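You operate a simulated robot arm through the tools that you are given. There is no shell and no other tool. Be economical: measure what you need, move in short steps, check, and stop when the job is done.

You are at the controls of a simulated robot arm. One attempt, no reset.

JOB
Put one of the jars from the top of the wooden table on top of the yellow scrubber there.
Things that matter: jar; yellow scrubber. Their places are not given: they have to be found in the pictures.

It is judged by the outcome, as a careful person would: the job done as asked, and still so three seconds after it is handed in. It fails if anything else is knocked over, pushed out of place, dropped, spilled or broken.

ROBOT AND FRAMES
A 7-joint arm with a two-finger parallel gripper, fixed in place. Base frame: the origin is at the foot of the arm, x ahead of it, y to its left, z up; the work surface is at about z = 0. Readings come in m, rad, newtons and seconds.
With the tool pointing down near the work surface it reaches from about 0.24 to 0.62 m from the base axis. Its first joint turns from -1.152 to 1.152 rad. Payload 2.6 kg.
Tool frame: the origin (TCP) lies between the finger pads and is the grasp point; the fingertips stand 0.03 m ahead of it; z points along the fingers, y is the line along which they close. The gripper opens to 0.094 m. The fingers are 0.028 m wide and 0.01 m thick; the gripper's body (0.05 by 0.096 m) begins 0.055 m behind the TCP.
Orientation is that of the tool frame in the base frame, as a unit quaternion [w, x, y, z]. With the fingers straight down and closing along the base's y, the tool's x points along the base's -x, its y along +y and its z along -z.

CONTROLS
- The arm moves only by the tool drive_tool. Its argument "increments" is a list of rows, each a list of 3 entries, a list of its own where there are three numbers: the shift along the tool's x, y, z in units of 20 mm (1.0 is 20 mm), then the turn about the tool's z in units of 4 degrees (1.0 is 4 degrees), then the closure, from 0 (fully open) to 1 (shut). In form: [[[x, y, z], spin, fingers], ...]. A call has 1 to 12 rows; each row shifts and turns the commanded pose from where the row before left it, along the tool's axes as they then stand. A call with a number of a shift or a turn outside -1 to 1 is refused whole. Rows are played at 5 a second. More than 0.05 m and 0.15 rad between two rows, or a gripper value outside its range, and nothing of the call is played. Where a pose cannot be reached the arm comes as near as it can. A force on the tool above 40 N (or 10 N above the force at the start of the call, whichever is more), or a blocked arm, ends the call early, and 0.2 s more pass. Each finger travels about 0.072 m/s and halts on what it meets, pressing with about 35 N; the grip force reading is that of the motor and also rises with nothing between the fingers. The clock runs only during rows and for 0.2 s after the last one: add rows that do not move to give the fingers time. The reply holds the time, the measured pose of the TCP, the force on the tool along the base axes, the opening and the grip force, in the units named above and with some noise, and new pictures: "views" is both (left out), scene, wrist or none.
- Cameras (640 x 400 px; columns grow to the right, rows downward): "scene" is fixed at [0.0354, 0.4441, 0.5434]; the picture's right is [-0.79, -0.62, 0.00], its down [-0.47, 0.60, -0.65] and it looks along [0.40, -0.51, -0.76] (base axes); focal length 272 px, centre (320, 200). "wrist" rides on the gripper at [-0.037, 0, -0.058] in the tool frame; the picture's right is [0.00, -1.00, 0.00], its down [0.97, 0.00, -0.24] and it looks along [0.24, 0.00, 0.97] (tool axes); focal length 218 px, centre (320, 200).
- probe_pixels(camera, pixels): there is no depth. For up to 12 entries [column, row, z] of the newest picture of that camera ("zoom" is the newest enlarged one), the place [x, y] in the base frame at which the ray of that pixel passes the height z, good to about 0.003 m, but the place of the scene camera against the robot may be out by one fixed shift of up to 0.012 m in any direction. It takes no simulated time.
- enlarge(camera, box): a new picture of the part [left, top, right, bottom] of that camera's present view, enlarged. It takes no simulated time.
- sign_off(): hands the job in; it is judged then, once.

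Go step by step. Measure first, check grasps and placings, and put right what went wrong. The budget is 60 turns and 120 pictures, counting those below and the enlarged ones. Unless the task says otherwise, let go and move clear before handing in, and close with one line.

The tools are called after ">>>" as a command line: name --argument value ..., lists and objects as JSON in quotes. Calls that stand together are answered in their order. drive_tool: Moves the arm, as the interface text tells. Its arguments: {"type":"object","properties":{"increments":{"type":"array","items":{"type":"array"}},"views":{"type":"string","enum":["both","scene","wrist","none"]}},"required":["increments"]} The other tools are called the same way: probe_pixels (camera, pixels) gives the place at which the rays of pixels pass given heights; enlarge (camera, box) takes an enlarged picture of a part of a camera's view; sign_off () hands the job in.

At the start:

```text
clock: 0.0
tcp_pos: [0.2822, 0.2065, 0.3031]
tool_rot: [-0.001, 0.0, 1.0, 0.0]
wrist_force: [-0.4, 0.4, 0.6]
gripper_width: 0.0941
grasp_force: 0.2
```

scene: 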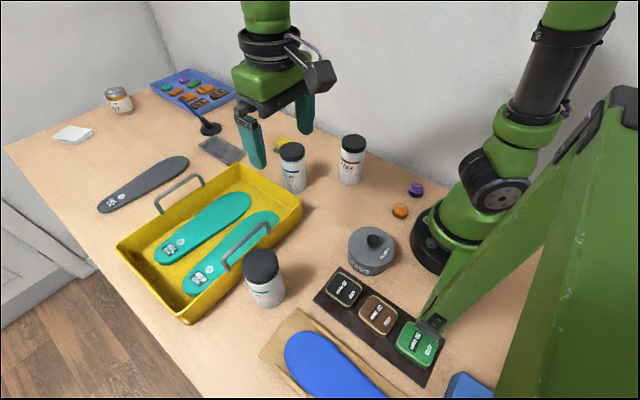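
wrist: 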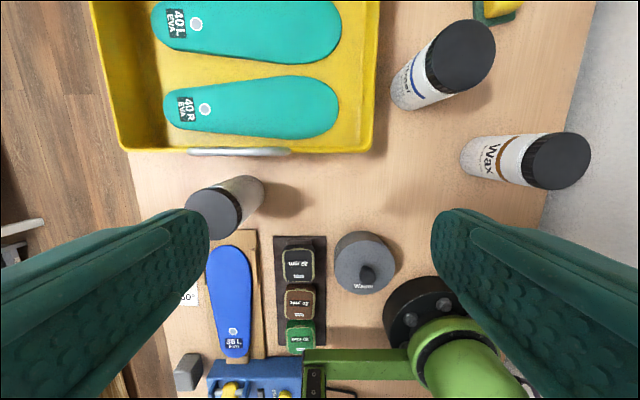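

The scene shows black-lidded jars at about (262,278), (292,167), (352,160), and something yellow behind the middle jar at (280,145), which is probably the scrubber. I'll enlarge these areas before measuring.

>>> enlarge --camera "scene" --box '[200, 100, 400, 225]'

>>> enlarge --camera "wrist" --box '[360, 0, 640, 175]'

>>> enlarge --camera "scene" --box '[40, 50, 280, 200]'

```text
3.20 times, centred on (300, 162) of scene
```

zoom: 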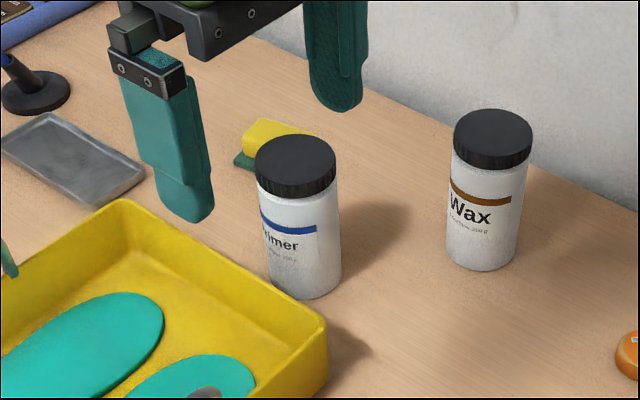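

```text
2.29 times, centred on (500, 88) of wrist
```

zoom: 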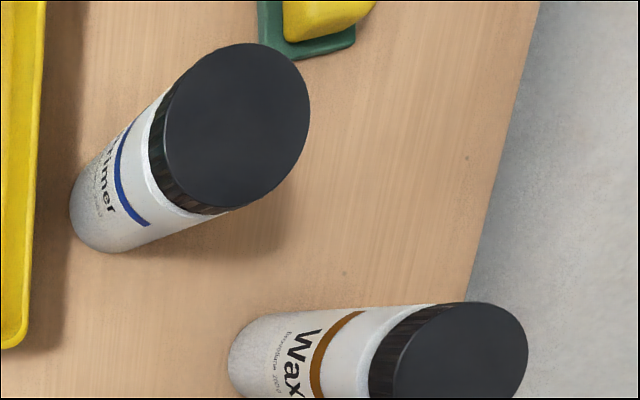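

```text
2.67 times, centred on (160, 125) of scene
```

zoom: 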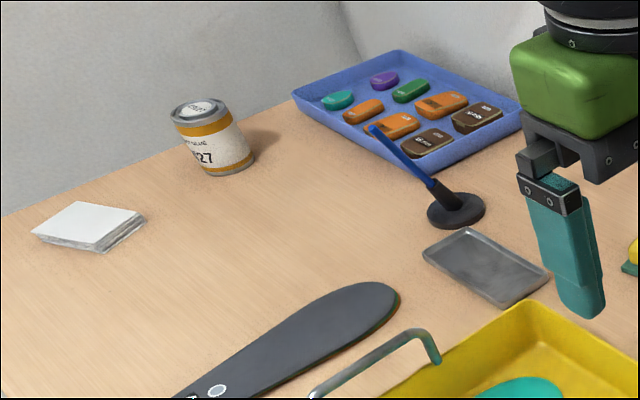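

Yellow scrubber with a green base sits behind the "Primer" jar. I'll probe jar bases, lids and scrubber in both cameras.

>>> probe_pixels --camera "scene" --pixels '[[295, 193, 0], [292, 151, 0.08], [292, 151, 0.09], [292, 151, 0.1], [350, 184, 0], [353, 142, 0.09], [273, 150, 0], [283, 140, 0.03], [276, 143, 0.03], [302, 228, 0.0], [265, 305, 0], [262, 262, 0.09]]'

>>> probe_pixels --camera "wrist" --pixels '[[463, 55, 0.08], [463, 55, 0.09], [463, 55, 0.1], [405, 98, 0], [464, 160, 0], [560, 160, 0.09], [474, 17, 0], [515, 20, 0], [485, 15, 0.02], [372, 150, 0.03], [213, 213, 0.09], [250, 190, 0]]'

```text
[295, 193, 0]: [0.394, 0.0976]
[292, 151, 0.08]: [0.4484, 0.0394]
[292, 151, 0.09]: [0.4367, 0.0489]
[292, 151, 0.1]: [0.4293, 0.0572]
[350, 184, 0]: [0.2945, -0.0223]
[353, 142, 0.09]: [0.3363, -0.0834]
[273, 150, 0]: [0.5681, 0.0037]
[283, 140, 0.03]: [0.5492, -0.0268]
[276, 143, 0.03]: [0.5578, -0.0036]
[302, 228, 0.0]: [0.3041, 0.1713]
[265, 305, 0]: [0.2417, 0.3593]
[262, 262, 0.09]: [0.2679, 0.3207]
```

```text
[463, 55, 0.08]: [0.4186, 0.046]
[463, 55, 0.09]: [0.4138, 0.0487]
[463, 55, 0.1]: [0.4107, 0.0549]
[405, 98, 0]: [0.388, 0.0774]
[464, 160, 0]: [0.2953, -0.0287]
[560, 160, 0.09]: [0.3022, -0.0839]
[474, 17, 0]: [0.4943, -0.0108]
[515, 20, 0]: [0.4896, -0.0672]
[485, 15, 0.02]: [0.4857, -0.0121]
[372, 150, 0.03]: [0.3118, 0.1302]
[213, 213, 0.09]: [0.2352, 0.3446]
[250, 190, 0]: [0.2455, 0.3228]
```

The jars look about 0.11 m tall and 0.065 m wide, and the scrubber lies near (0.51,-0.04). I'll move up high over that area for a straight-down look.

>>> drive_tool --increments '[[[-0.54, -0.92, 0], 0, 0], [[-0.54, -0.92, 0], 0, 0], [[-0.54, -0.92, 0], 0, 0], [[-0.54, -0.92, 0], 0, 0], [[-0.54, -0.92, 0], 0, 0], [[-0.54, -0.92, 0], 0, 0], [[-0.54, -0.92, 0], 0, 0], [[-0.54, -0.92, 0], 0, 0], [[-0.54, -0.92, 0], 0, 0], [[0, 0, 0], 0, 0], [[0, 0, 0], 0, 0]]'

```text
clock: 2.4
tcp_pos: [0.3784, 0.0412, 0.3017]
tool_rot: [0.0, 0.0, 1.0, 0.0]
wrist_force: [0.0, -0.1, -0.1]
gripper_width: 0.0939
grasp_force: 0.1
```

scene: 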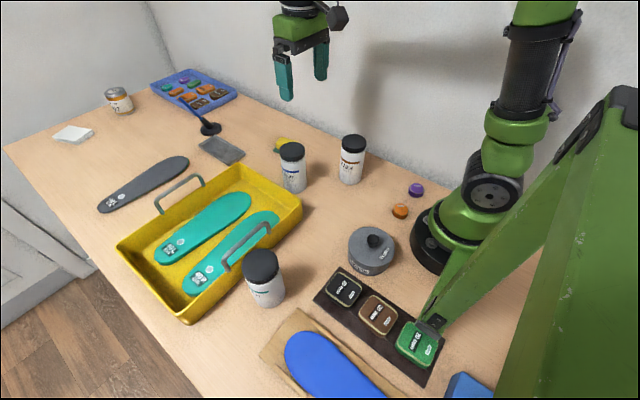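
wrist: 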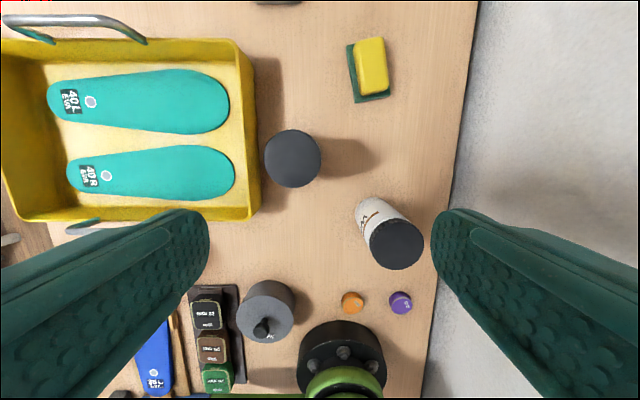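

The scrubber is now in full view at wrist (370,70). I'll enlarge it to see its top.

>>> enlarge --camera "wrist" --box '[320, 20, 420, 120]'

>>> probe_pixels --camera "wrist" --pixels '[[354, 104, 0], [390, 97, 0], [347, 46, 0], [356, 41, 0.04], [383, 37, 0.04], [364, 96, 0.04], [388, 91, 0.04], [293, 158, 0.11], [265, 158, 0.11], [321, 158, 0.11], [396, 244, 0.11], [360, 205, 0]]'

```text
4.00 times, centred on (370, 70) of wrist
```

zoom: 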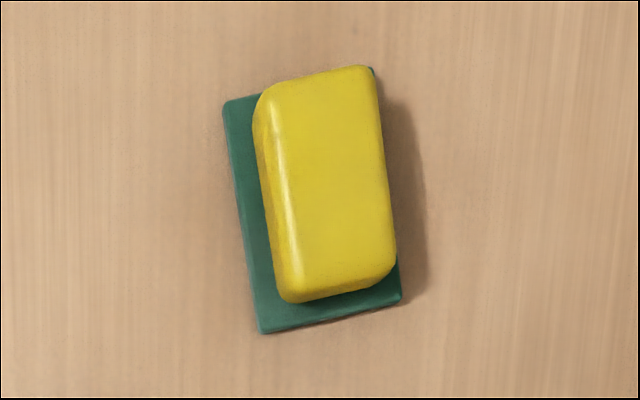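

```text
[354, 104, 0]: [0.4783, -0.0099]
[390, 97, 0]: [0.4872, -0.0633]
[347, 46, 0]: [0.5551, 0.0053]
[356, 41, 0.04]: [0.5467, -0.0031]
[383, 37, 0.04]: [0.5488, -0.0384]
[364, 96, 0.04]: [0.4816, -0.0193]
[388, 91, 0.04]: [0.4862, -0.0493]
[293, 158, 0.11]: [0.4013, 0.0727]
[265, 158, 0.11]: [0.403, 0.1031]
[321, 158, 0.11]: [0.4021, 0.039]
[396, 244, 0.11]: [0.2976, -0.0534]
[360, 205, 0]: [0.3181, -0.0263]
```

Primer stands close to the tray, but the Wax jar at about (0.298,-0.053) has open space around it, so I'll take Wax. The scrubber is centred near (0.52,-0.03) and is about 0.03–0.04 m high. I'll move above Wax at z≈0.2 to refine its position.

>>> drive_tool --increments '[[[0.67, -0.785, 0.5], 0, 0], [[0.67, -0.785, 0.5], 0, 0], [[0.67, -0.785, 0.5], 0, 0], [[0.67, -0.785, 0.5], 0, 0], [[0.67, -0.785, 0.5], 0, 0], [[0.67, -0.785, 0.5], 0, 0], [[0, 0, 1], 0, 0], [[0, 0, 1], 0, 0], [[0, 0, 0], 0, 0]]'

```text
clock: 4.4
tcp_pos: [0.2995, -0.0533, 0.2025]
tool_rot: [0.0, 0.0, 1.0, 0.001]
wrist_force: [-0.1, -0.6, -0.4]
gripper_width: 0.0942
grasp_force: 0.1
```

scene: 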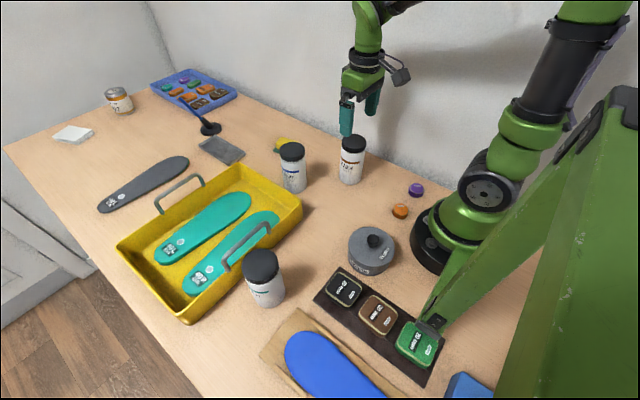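
wrist: 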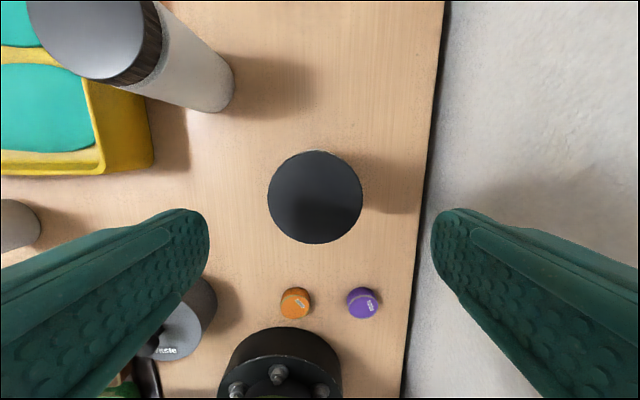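

The lid is centred at (315,197) and 94 px wide, and the wall line is at about column 425. I'll check the wall clearance for the right finger.

>>> probe_pixels --camera "wrist" --pixels '[[315, 197, 0.105], [315, 197, 0.115], [268, 197, 0.11], [362, 197, 0.11], [315, 151, 0.11], [315, 244, 0.11], [430, 200, 0], [433, 200, 0], [410, 340, 0], [443, 10, 0], [362, 302, 0.02]]'

>>> probe_pixels --camera "scene" --pixels '[[353, 142, 0.1], [353, 142, 0.105], [353, 142, 0.11], [353, 142, 0.115], [353, 142, 0.12]]'

```text
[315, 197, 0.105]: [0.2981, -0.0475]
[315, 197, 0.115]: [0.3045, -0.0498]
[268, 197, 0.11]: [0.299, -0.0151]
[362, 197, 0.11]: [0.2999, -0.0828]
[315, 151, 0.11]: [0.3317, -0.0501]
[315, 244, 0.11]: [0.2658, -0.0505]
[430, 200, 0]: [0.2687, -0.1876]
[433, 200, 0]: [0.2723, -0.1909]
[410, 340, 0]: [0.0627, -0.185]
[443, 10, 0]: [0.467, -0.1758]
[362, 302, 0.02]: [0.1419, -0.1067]
```

```text
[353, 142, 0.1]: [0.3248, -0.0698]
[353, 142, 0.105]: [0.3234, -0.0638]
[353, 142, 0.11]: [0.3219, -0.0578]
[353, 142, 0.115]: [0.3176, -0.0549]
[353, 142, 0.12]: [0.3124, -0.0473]
```

The wall is at y≈-0.185, well clear. The jar is at (0.300,-0.050), about 0.064 m in diameter and 0.118 m tall. I'll centre on it and descend to z≈0.08.

>>> drive_tool --increments '[[[-0.07, 0.16, 0], 0, 0], [[0, 0, 1], 0, 0], [[0, 0, 1], 0, 0], [[0, 0, 1], 0, 0], [[0, 0, 1], 0, 0], [[0, 0, 1], 0, 0], [[0, 0, 1], 0, 0], [[0, 0, 0], 0, 0]]'

```text
clock: 6.2
tcp_pos: [0.2992, -0.0485, 0.0824]
tool_rot: [0.0, 0.0, 1.0, 0.0]
wrist_force: [0.0, -0.7, 0.4]
gripper_width: 0.0941
grasp_force: 0.0
```

scene: 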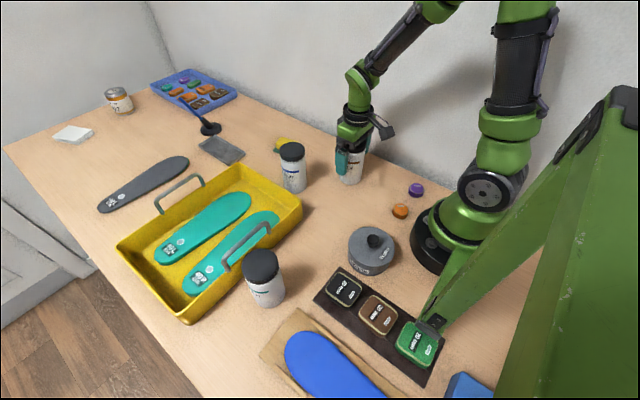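
wrist: 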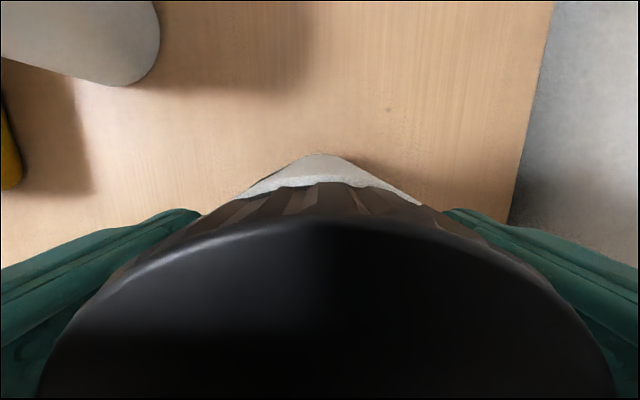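

The jar sits between the fingers, symmetric about column 320, with no contact force. Now I'll close.

>>> drive_tool --increments '[[[0, 0, 0], 0, 0.2], [[0, 0, 0], 0, 0.4], [[0, 0, 0], 0, 0.7], [[0, 0, 0], 0, 1], [[0, 0, 0], 0, 1]]' --views "none"

```text
clock: 7.4
tcp_pos: [0.3012, -0.0503, 0.0851]
tool_rot: [-0.001, -0.001, 1.0, 0.001]
wrist_force: [0.9, -0.4, 0.9]
gripper_width: 0.0613
grasp_force: 35.3
```

The fingers hold at 0.061 m with 35 N, so the jar is gripped. I'll lift 0.1 m and look.

>>> drive_tool --increments '[[[0, 0, -0.5], 0, 1], [[0, 0, -1], 0, 1], [[0, 0, -1], 0, 1], [[0, 0, -1], 0, 1], [[0, 0, -1], 0, 1], [[0, 0, -0.5], 0, 1], [[0, 0, 0], 0, 1]]'

```text
clock: 9.0
tcp_pos: [0.3007, -0.0486, 0.1837]
tool_rot: [0.0, -0.001, 1.0, 0.0]
wrist_force: [0.4, 0.7, -3.6]
gripper_width: 0.0612
grasp_force: 35.0
```

scene: 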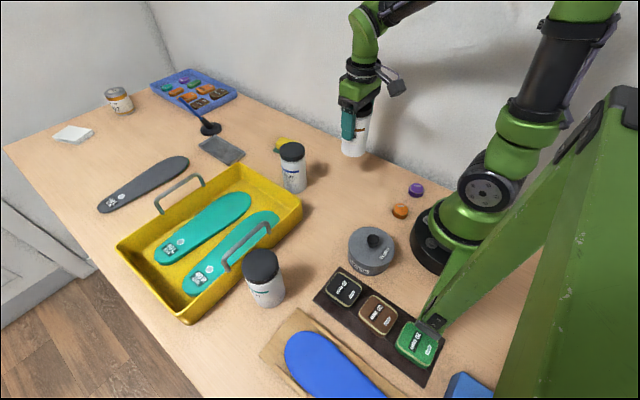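
wrist: 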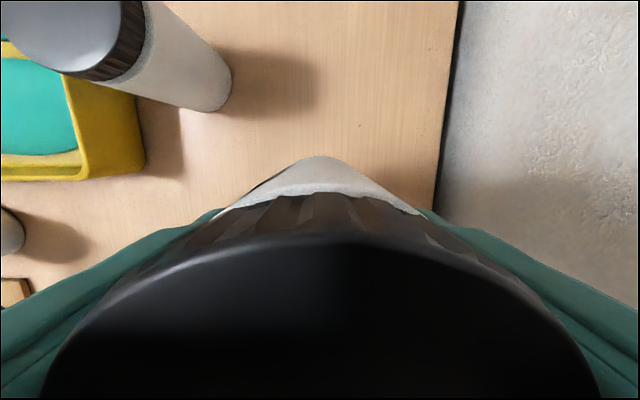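

Jar lifted cleanly (3.6 N). I'll move forward to x≈0.42, y≈-0.03 so I can see the scrubber from nearby.

>>> drive_tool --increments '[[[-0.5, 0.12, 0], 0, 1], [[-0.8, 0.13, 0], 0, 1], [[-0.8, 0.13, 0], 0, 1], [[-0.8, 0.13, 0], 0, 1], [[-0.8, 0.13, 0], 0, 1], [[-0.8, 0.13, 0], 0, 1], [[-0.8, 0.13, 0], 0, 1], [[-0.5, 0.1, 0], 0, 1], [[0, 0, 0], 0, 1], [[0, 0, 0], 0, 1]]'

```text
clock: 11.2
tcp_pos: [0.4164, -0.0305, 0.1842]
tool_rot: [0.0, -0.001, 1.0, 0.0]
wrist_force: [0.0, -0.2, -2.8]
gripper_width: 0.0611
grasp_force: 35.7
```

scene: 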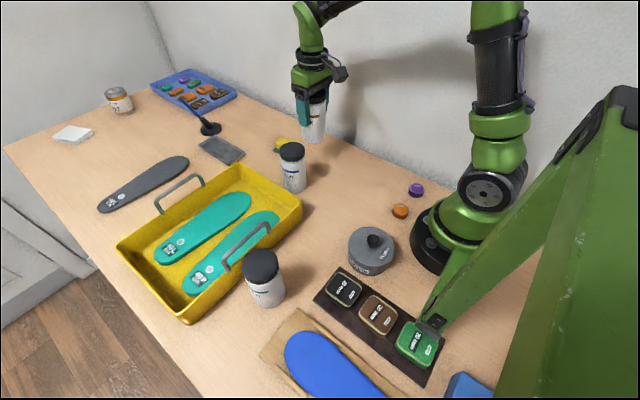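
wrist: 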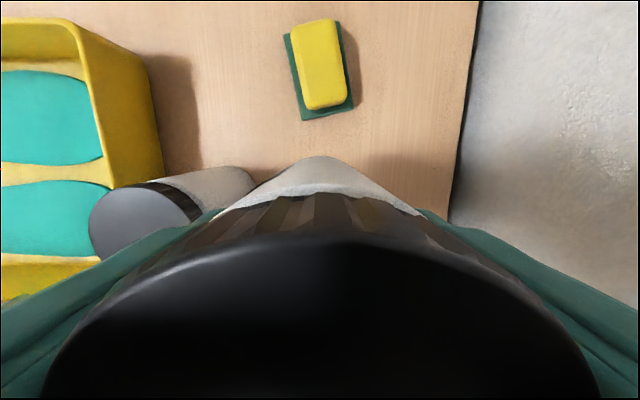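

>>> enlarge --camera "wrist" --box '[240, 0, 400, 130]'

>>> probe_pixels --camera "wrist" --pixels '[[303, 121, 0], [354, 107, 0], [284, 34, 0], [293, 26, 0.03], [335, 19, 0.03], [309, 109, 0.03], [347, 103, 0.03], [321, 64, 0.03], [321, 64, 0.04], [321, 64, 0.02]]'

```text
3.08 times, centred on (320, 65) of wrist
```

zoom: 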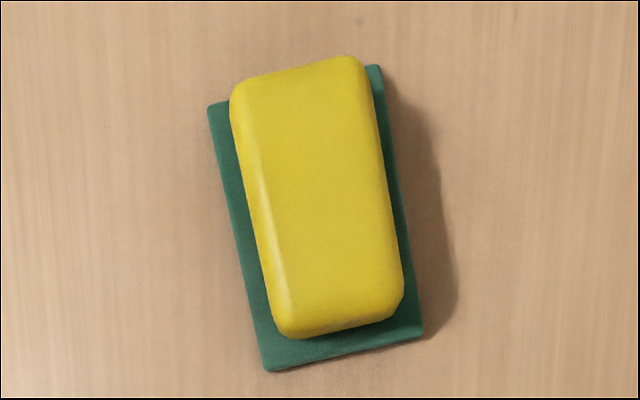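

```text
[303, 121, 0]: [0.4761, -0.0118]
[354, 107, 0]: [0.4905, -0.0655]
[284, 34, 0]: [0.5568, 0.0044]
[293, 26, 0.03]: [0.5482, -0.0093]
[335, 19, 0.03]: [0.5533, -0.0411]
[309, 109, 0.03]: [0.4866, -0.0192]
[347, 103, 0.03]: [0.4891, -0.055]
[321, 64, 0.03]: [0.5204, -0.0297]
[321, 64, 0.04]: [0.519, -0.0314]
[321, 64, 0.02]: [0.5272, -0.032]
```

The scrubber's flat top is centred near (0.522,-0.031), at z≈0.03. I'll move over it and start lowering to z≈0.145.

>>> drive_tool --increments '[[[-0.5, 0, 0], 0, 1], [[-0.8, 0, 0], 0, 1], [[-0.8, 0, 0], 0, 1], [[-0.8, 0, 0], 0, 1], [[-0.8, 0, 0], 0, 1], [[-0.8, 0, 0], 0, 1], [[-0.78, 0, 0], 0, 1], [[0, 0, 0.5], 0, 1], [[0, 0, 0.75], 0, 1], [[0, 0, 0.75], 0, 1], [[0, 0, 0], 0, 1], [[0, 0, 0], 0, 1]]'

```text
clock: 13.8
tcp_pos: [0.5209, -0.0307, 0.1426]
tool_rot: [0.0, 0.0, 1.0, 0.001]
wrist_force: [-0.2, -0.5, -3.3]
gripper_width: 0.0611
grasp_force: 34.7
```

scene: 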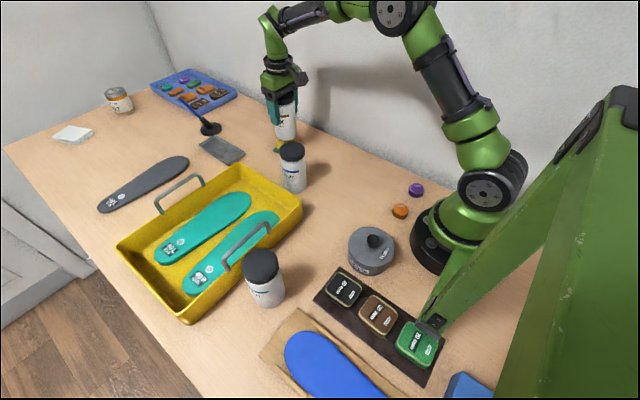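
wrist: 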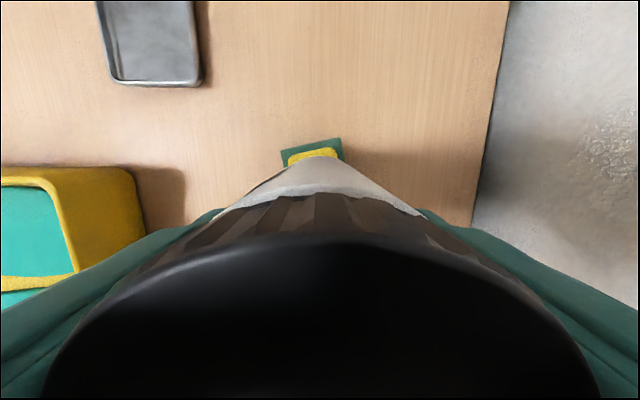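

The jar is over the scrubber, with its bottom about 0.059 m up. I'll lower it slowly and watch the force.

>>> drive_tool --increments '[[[0, 0, 0.3], 0, 1], [[0, 0, 0.3], 0, 1], [[0, 0, 0.2], 0, 1], [[0, 0, 0], 0, 1]]' --views "none"

>>> enlarge --camera "scene" --box '[230, 80, 340, 180]'

```text
clock: 14.8
tcp_pos: [0.521, -0.0297, 0.1271]
tool_rot: [-0.001, 0.0, 1.0, 0.0]
wrist_force: [-0.4, -0.5, -2.8]
gripper_width: 0.0613
grasp_force: 34.7
```

```text
4.00 times, centred on (285, 130) of scene
```

zoom: 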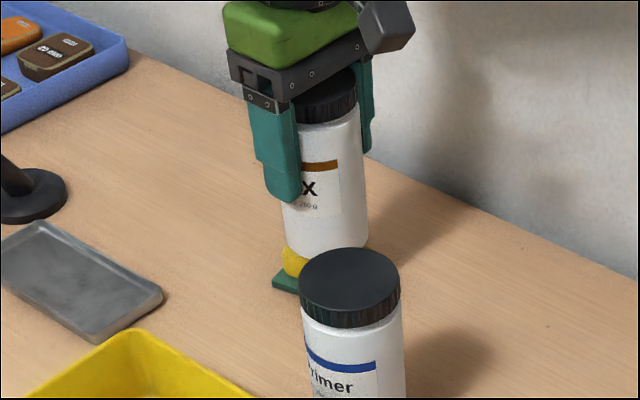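

No contact yet, and the jar is well aligned over the yellow block. I'll continue in small steps.

>>> drive_tool --increments '[[[0, 0, 0.15], 0, 1], [[0, 0, 0.15], 0, 1], [[0, 0, 0], 0, 1]]' --views "none"

```text
clock: 15.6
tcp_pos: [0.5203, -0.0292, 0.1209]
tool_rot: [0.001, -0.001, 1.0, 0.0]
wrist_force: [-0.1, -0.1, -3.7]
gripper_width: 0.0612
grasp_force: 35.4
```

>>> drive_tool --increments '[[[0, 0, 0.1], 0, 1], [[0, 0, 0.1], 0, 1], [[0, 0, 0], 0, 1]]' --views "none"

```text
clock: 16.4
tcp_pos: [0.5214, -0.0297, 0.1178]
tool_rot: [0.0, 0.0, 1.0, 0.0]
wrist_force: [-2.4, 0.5, 3.2]
gripper_width: 0.0613
grasp_force: 35.5
```

Force rose from -3.7 to +3.2 N, so the jar rests on the scrubber. I'll check the picture before releasing.

>>> enlarge --camera "scene" --box '[230, 80, 340, 180]'

```text
4.00 times, centred on (285, 130) of scene
```

zoom: 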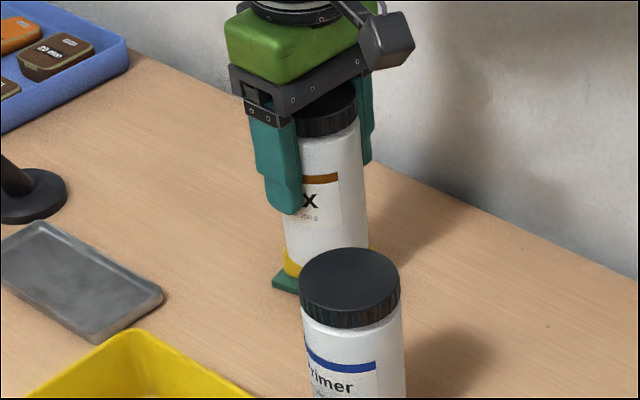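

The jar sits squarely on the yellow block. I'll release gently.

>>> drive_tool --increments '[[[0, 0, 0], 0, 0.35], [[0, 0, 0], 0, 0.3], [[0, 0, 0], 0, 0.2], [[0, 0, 0], 0, 0.1], [[0, 0, 0], 0, 0], [[0, 0, 0], 0, 0]]'

```text
clock: 17.8
tcp_pos: [0.5222, -0.0302, 0.1168]
tool_rot: [0.0, 0.0, 1.0, 0.0]
wrist_force: [-1.1, -0.2, 0.5]
gripper_width: 0.094
grasp_force: 0.2
```

scene: 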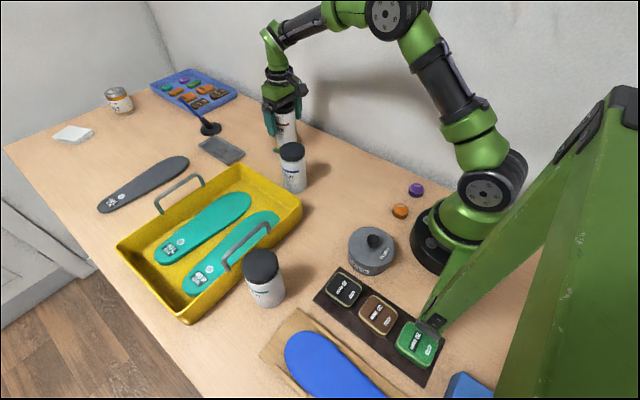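
wrist: 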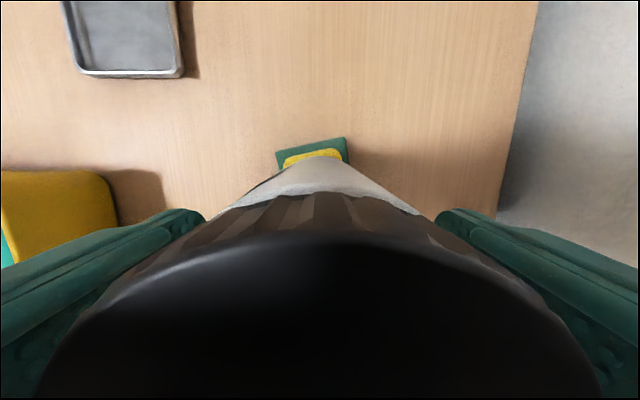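

The fingers are open and clear of the jar on both sides, and it's still upright. I'll rise straight up.

>>> drive_tool --increments '[[[0, 0, -0.5], 0, 0], [[0, 0, -0.8], 0, 0], [[0, 0, -0.8], 0, 0], [[0, 0, -1], 0, 0], [[0, 0, -1], 0, 0], [[0, 0, -1], 0, 0], [[0, 0, -1], 0, 0], [[0.5, 0, -0.5], 0, 0], [[1, 0, 0], 0, 0], [[1, 0, 0], 0, 0], [[1, 0, 0], 0, 0], [[0, 0, 0], 0, 0]]'

>>> enlarge --camera "scene" --box '[230, 80, 340, 180]'

```text
clock: 20.4
tcp_pos: [0.4501, -0.0282, 0.2495]
tool_rot: [0.0, 0.0, 1.0, 0.0]
wrist_force: [1.4, -1.0, 0.3]
gripper_width: 0.0941
grasp_force: 0.1
```

scene: 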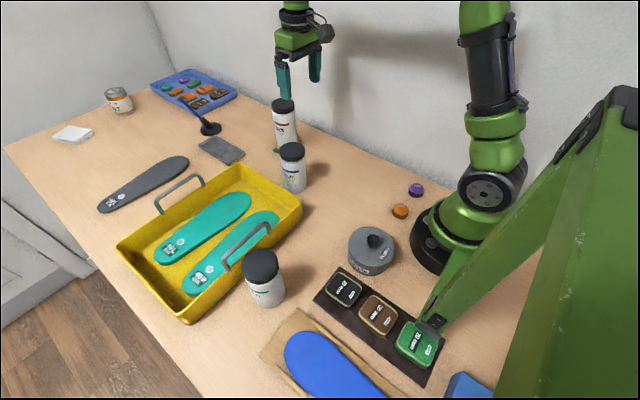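
wrist: 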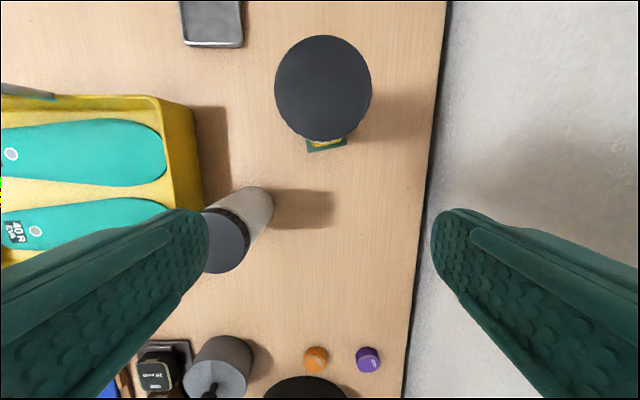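

```text
4.00 times, centred on (285, 130) of scene
```

zoom: 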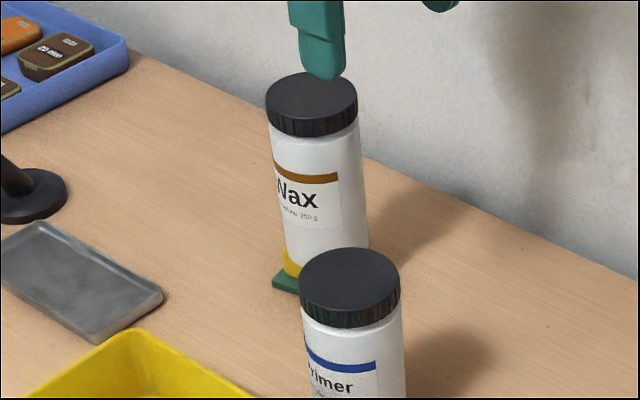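

The Wax jar stands upright on the yellow scrubber, the gripper is clear and nothing else has moved, so I'm handing in.

>>> sign_off

```text
The job is handed in.
```

The Wax jar is standing upright on the yellow scrubber; I let go and moved the gripper clear, and in the last pictures nothing else had moved.
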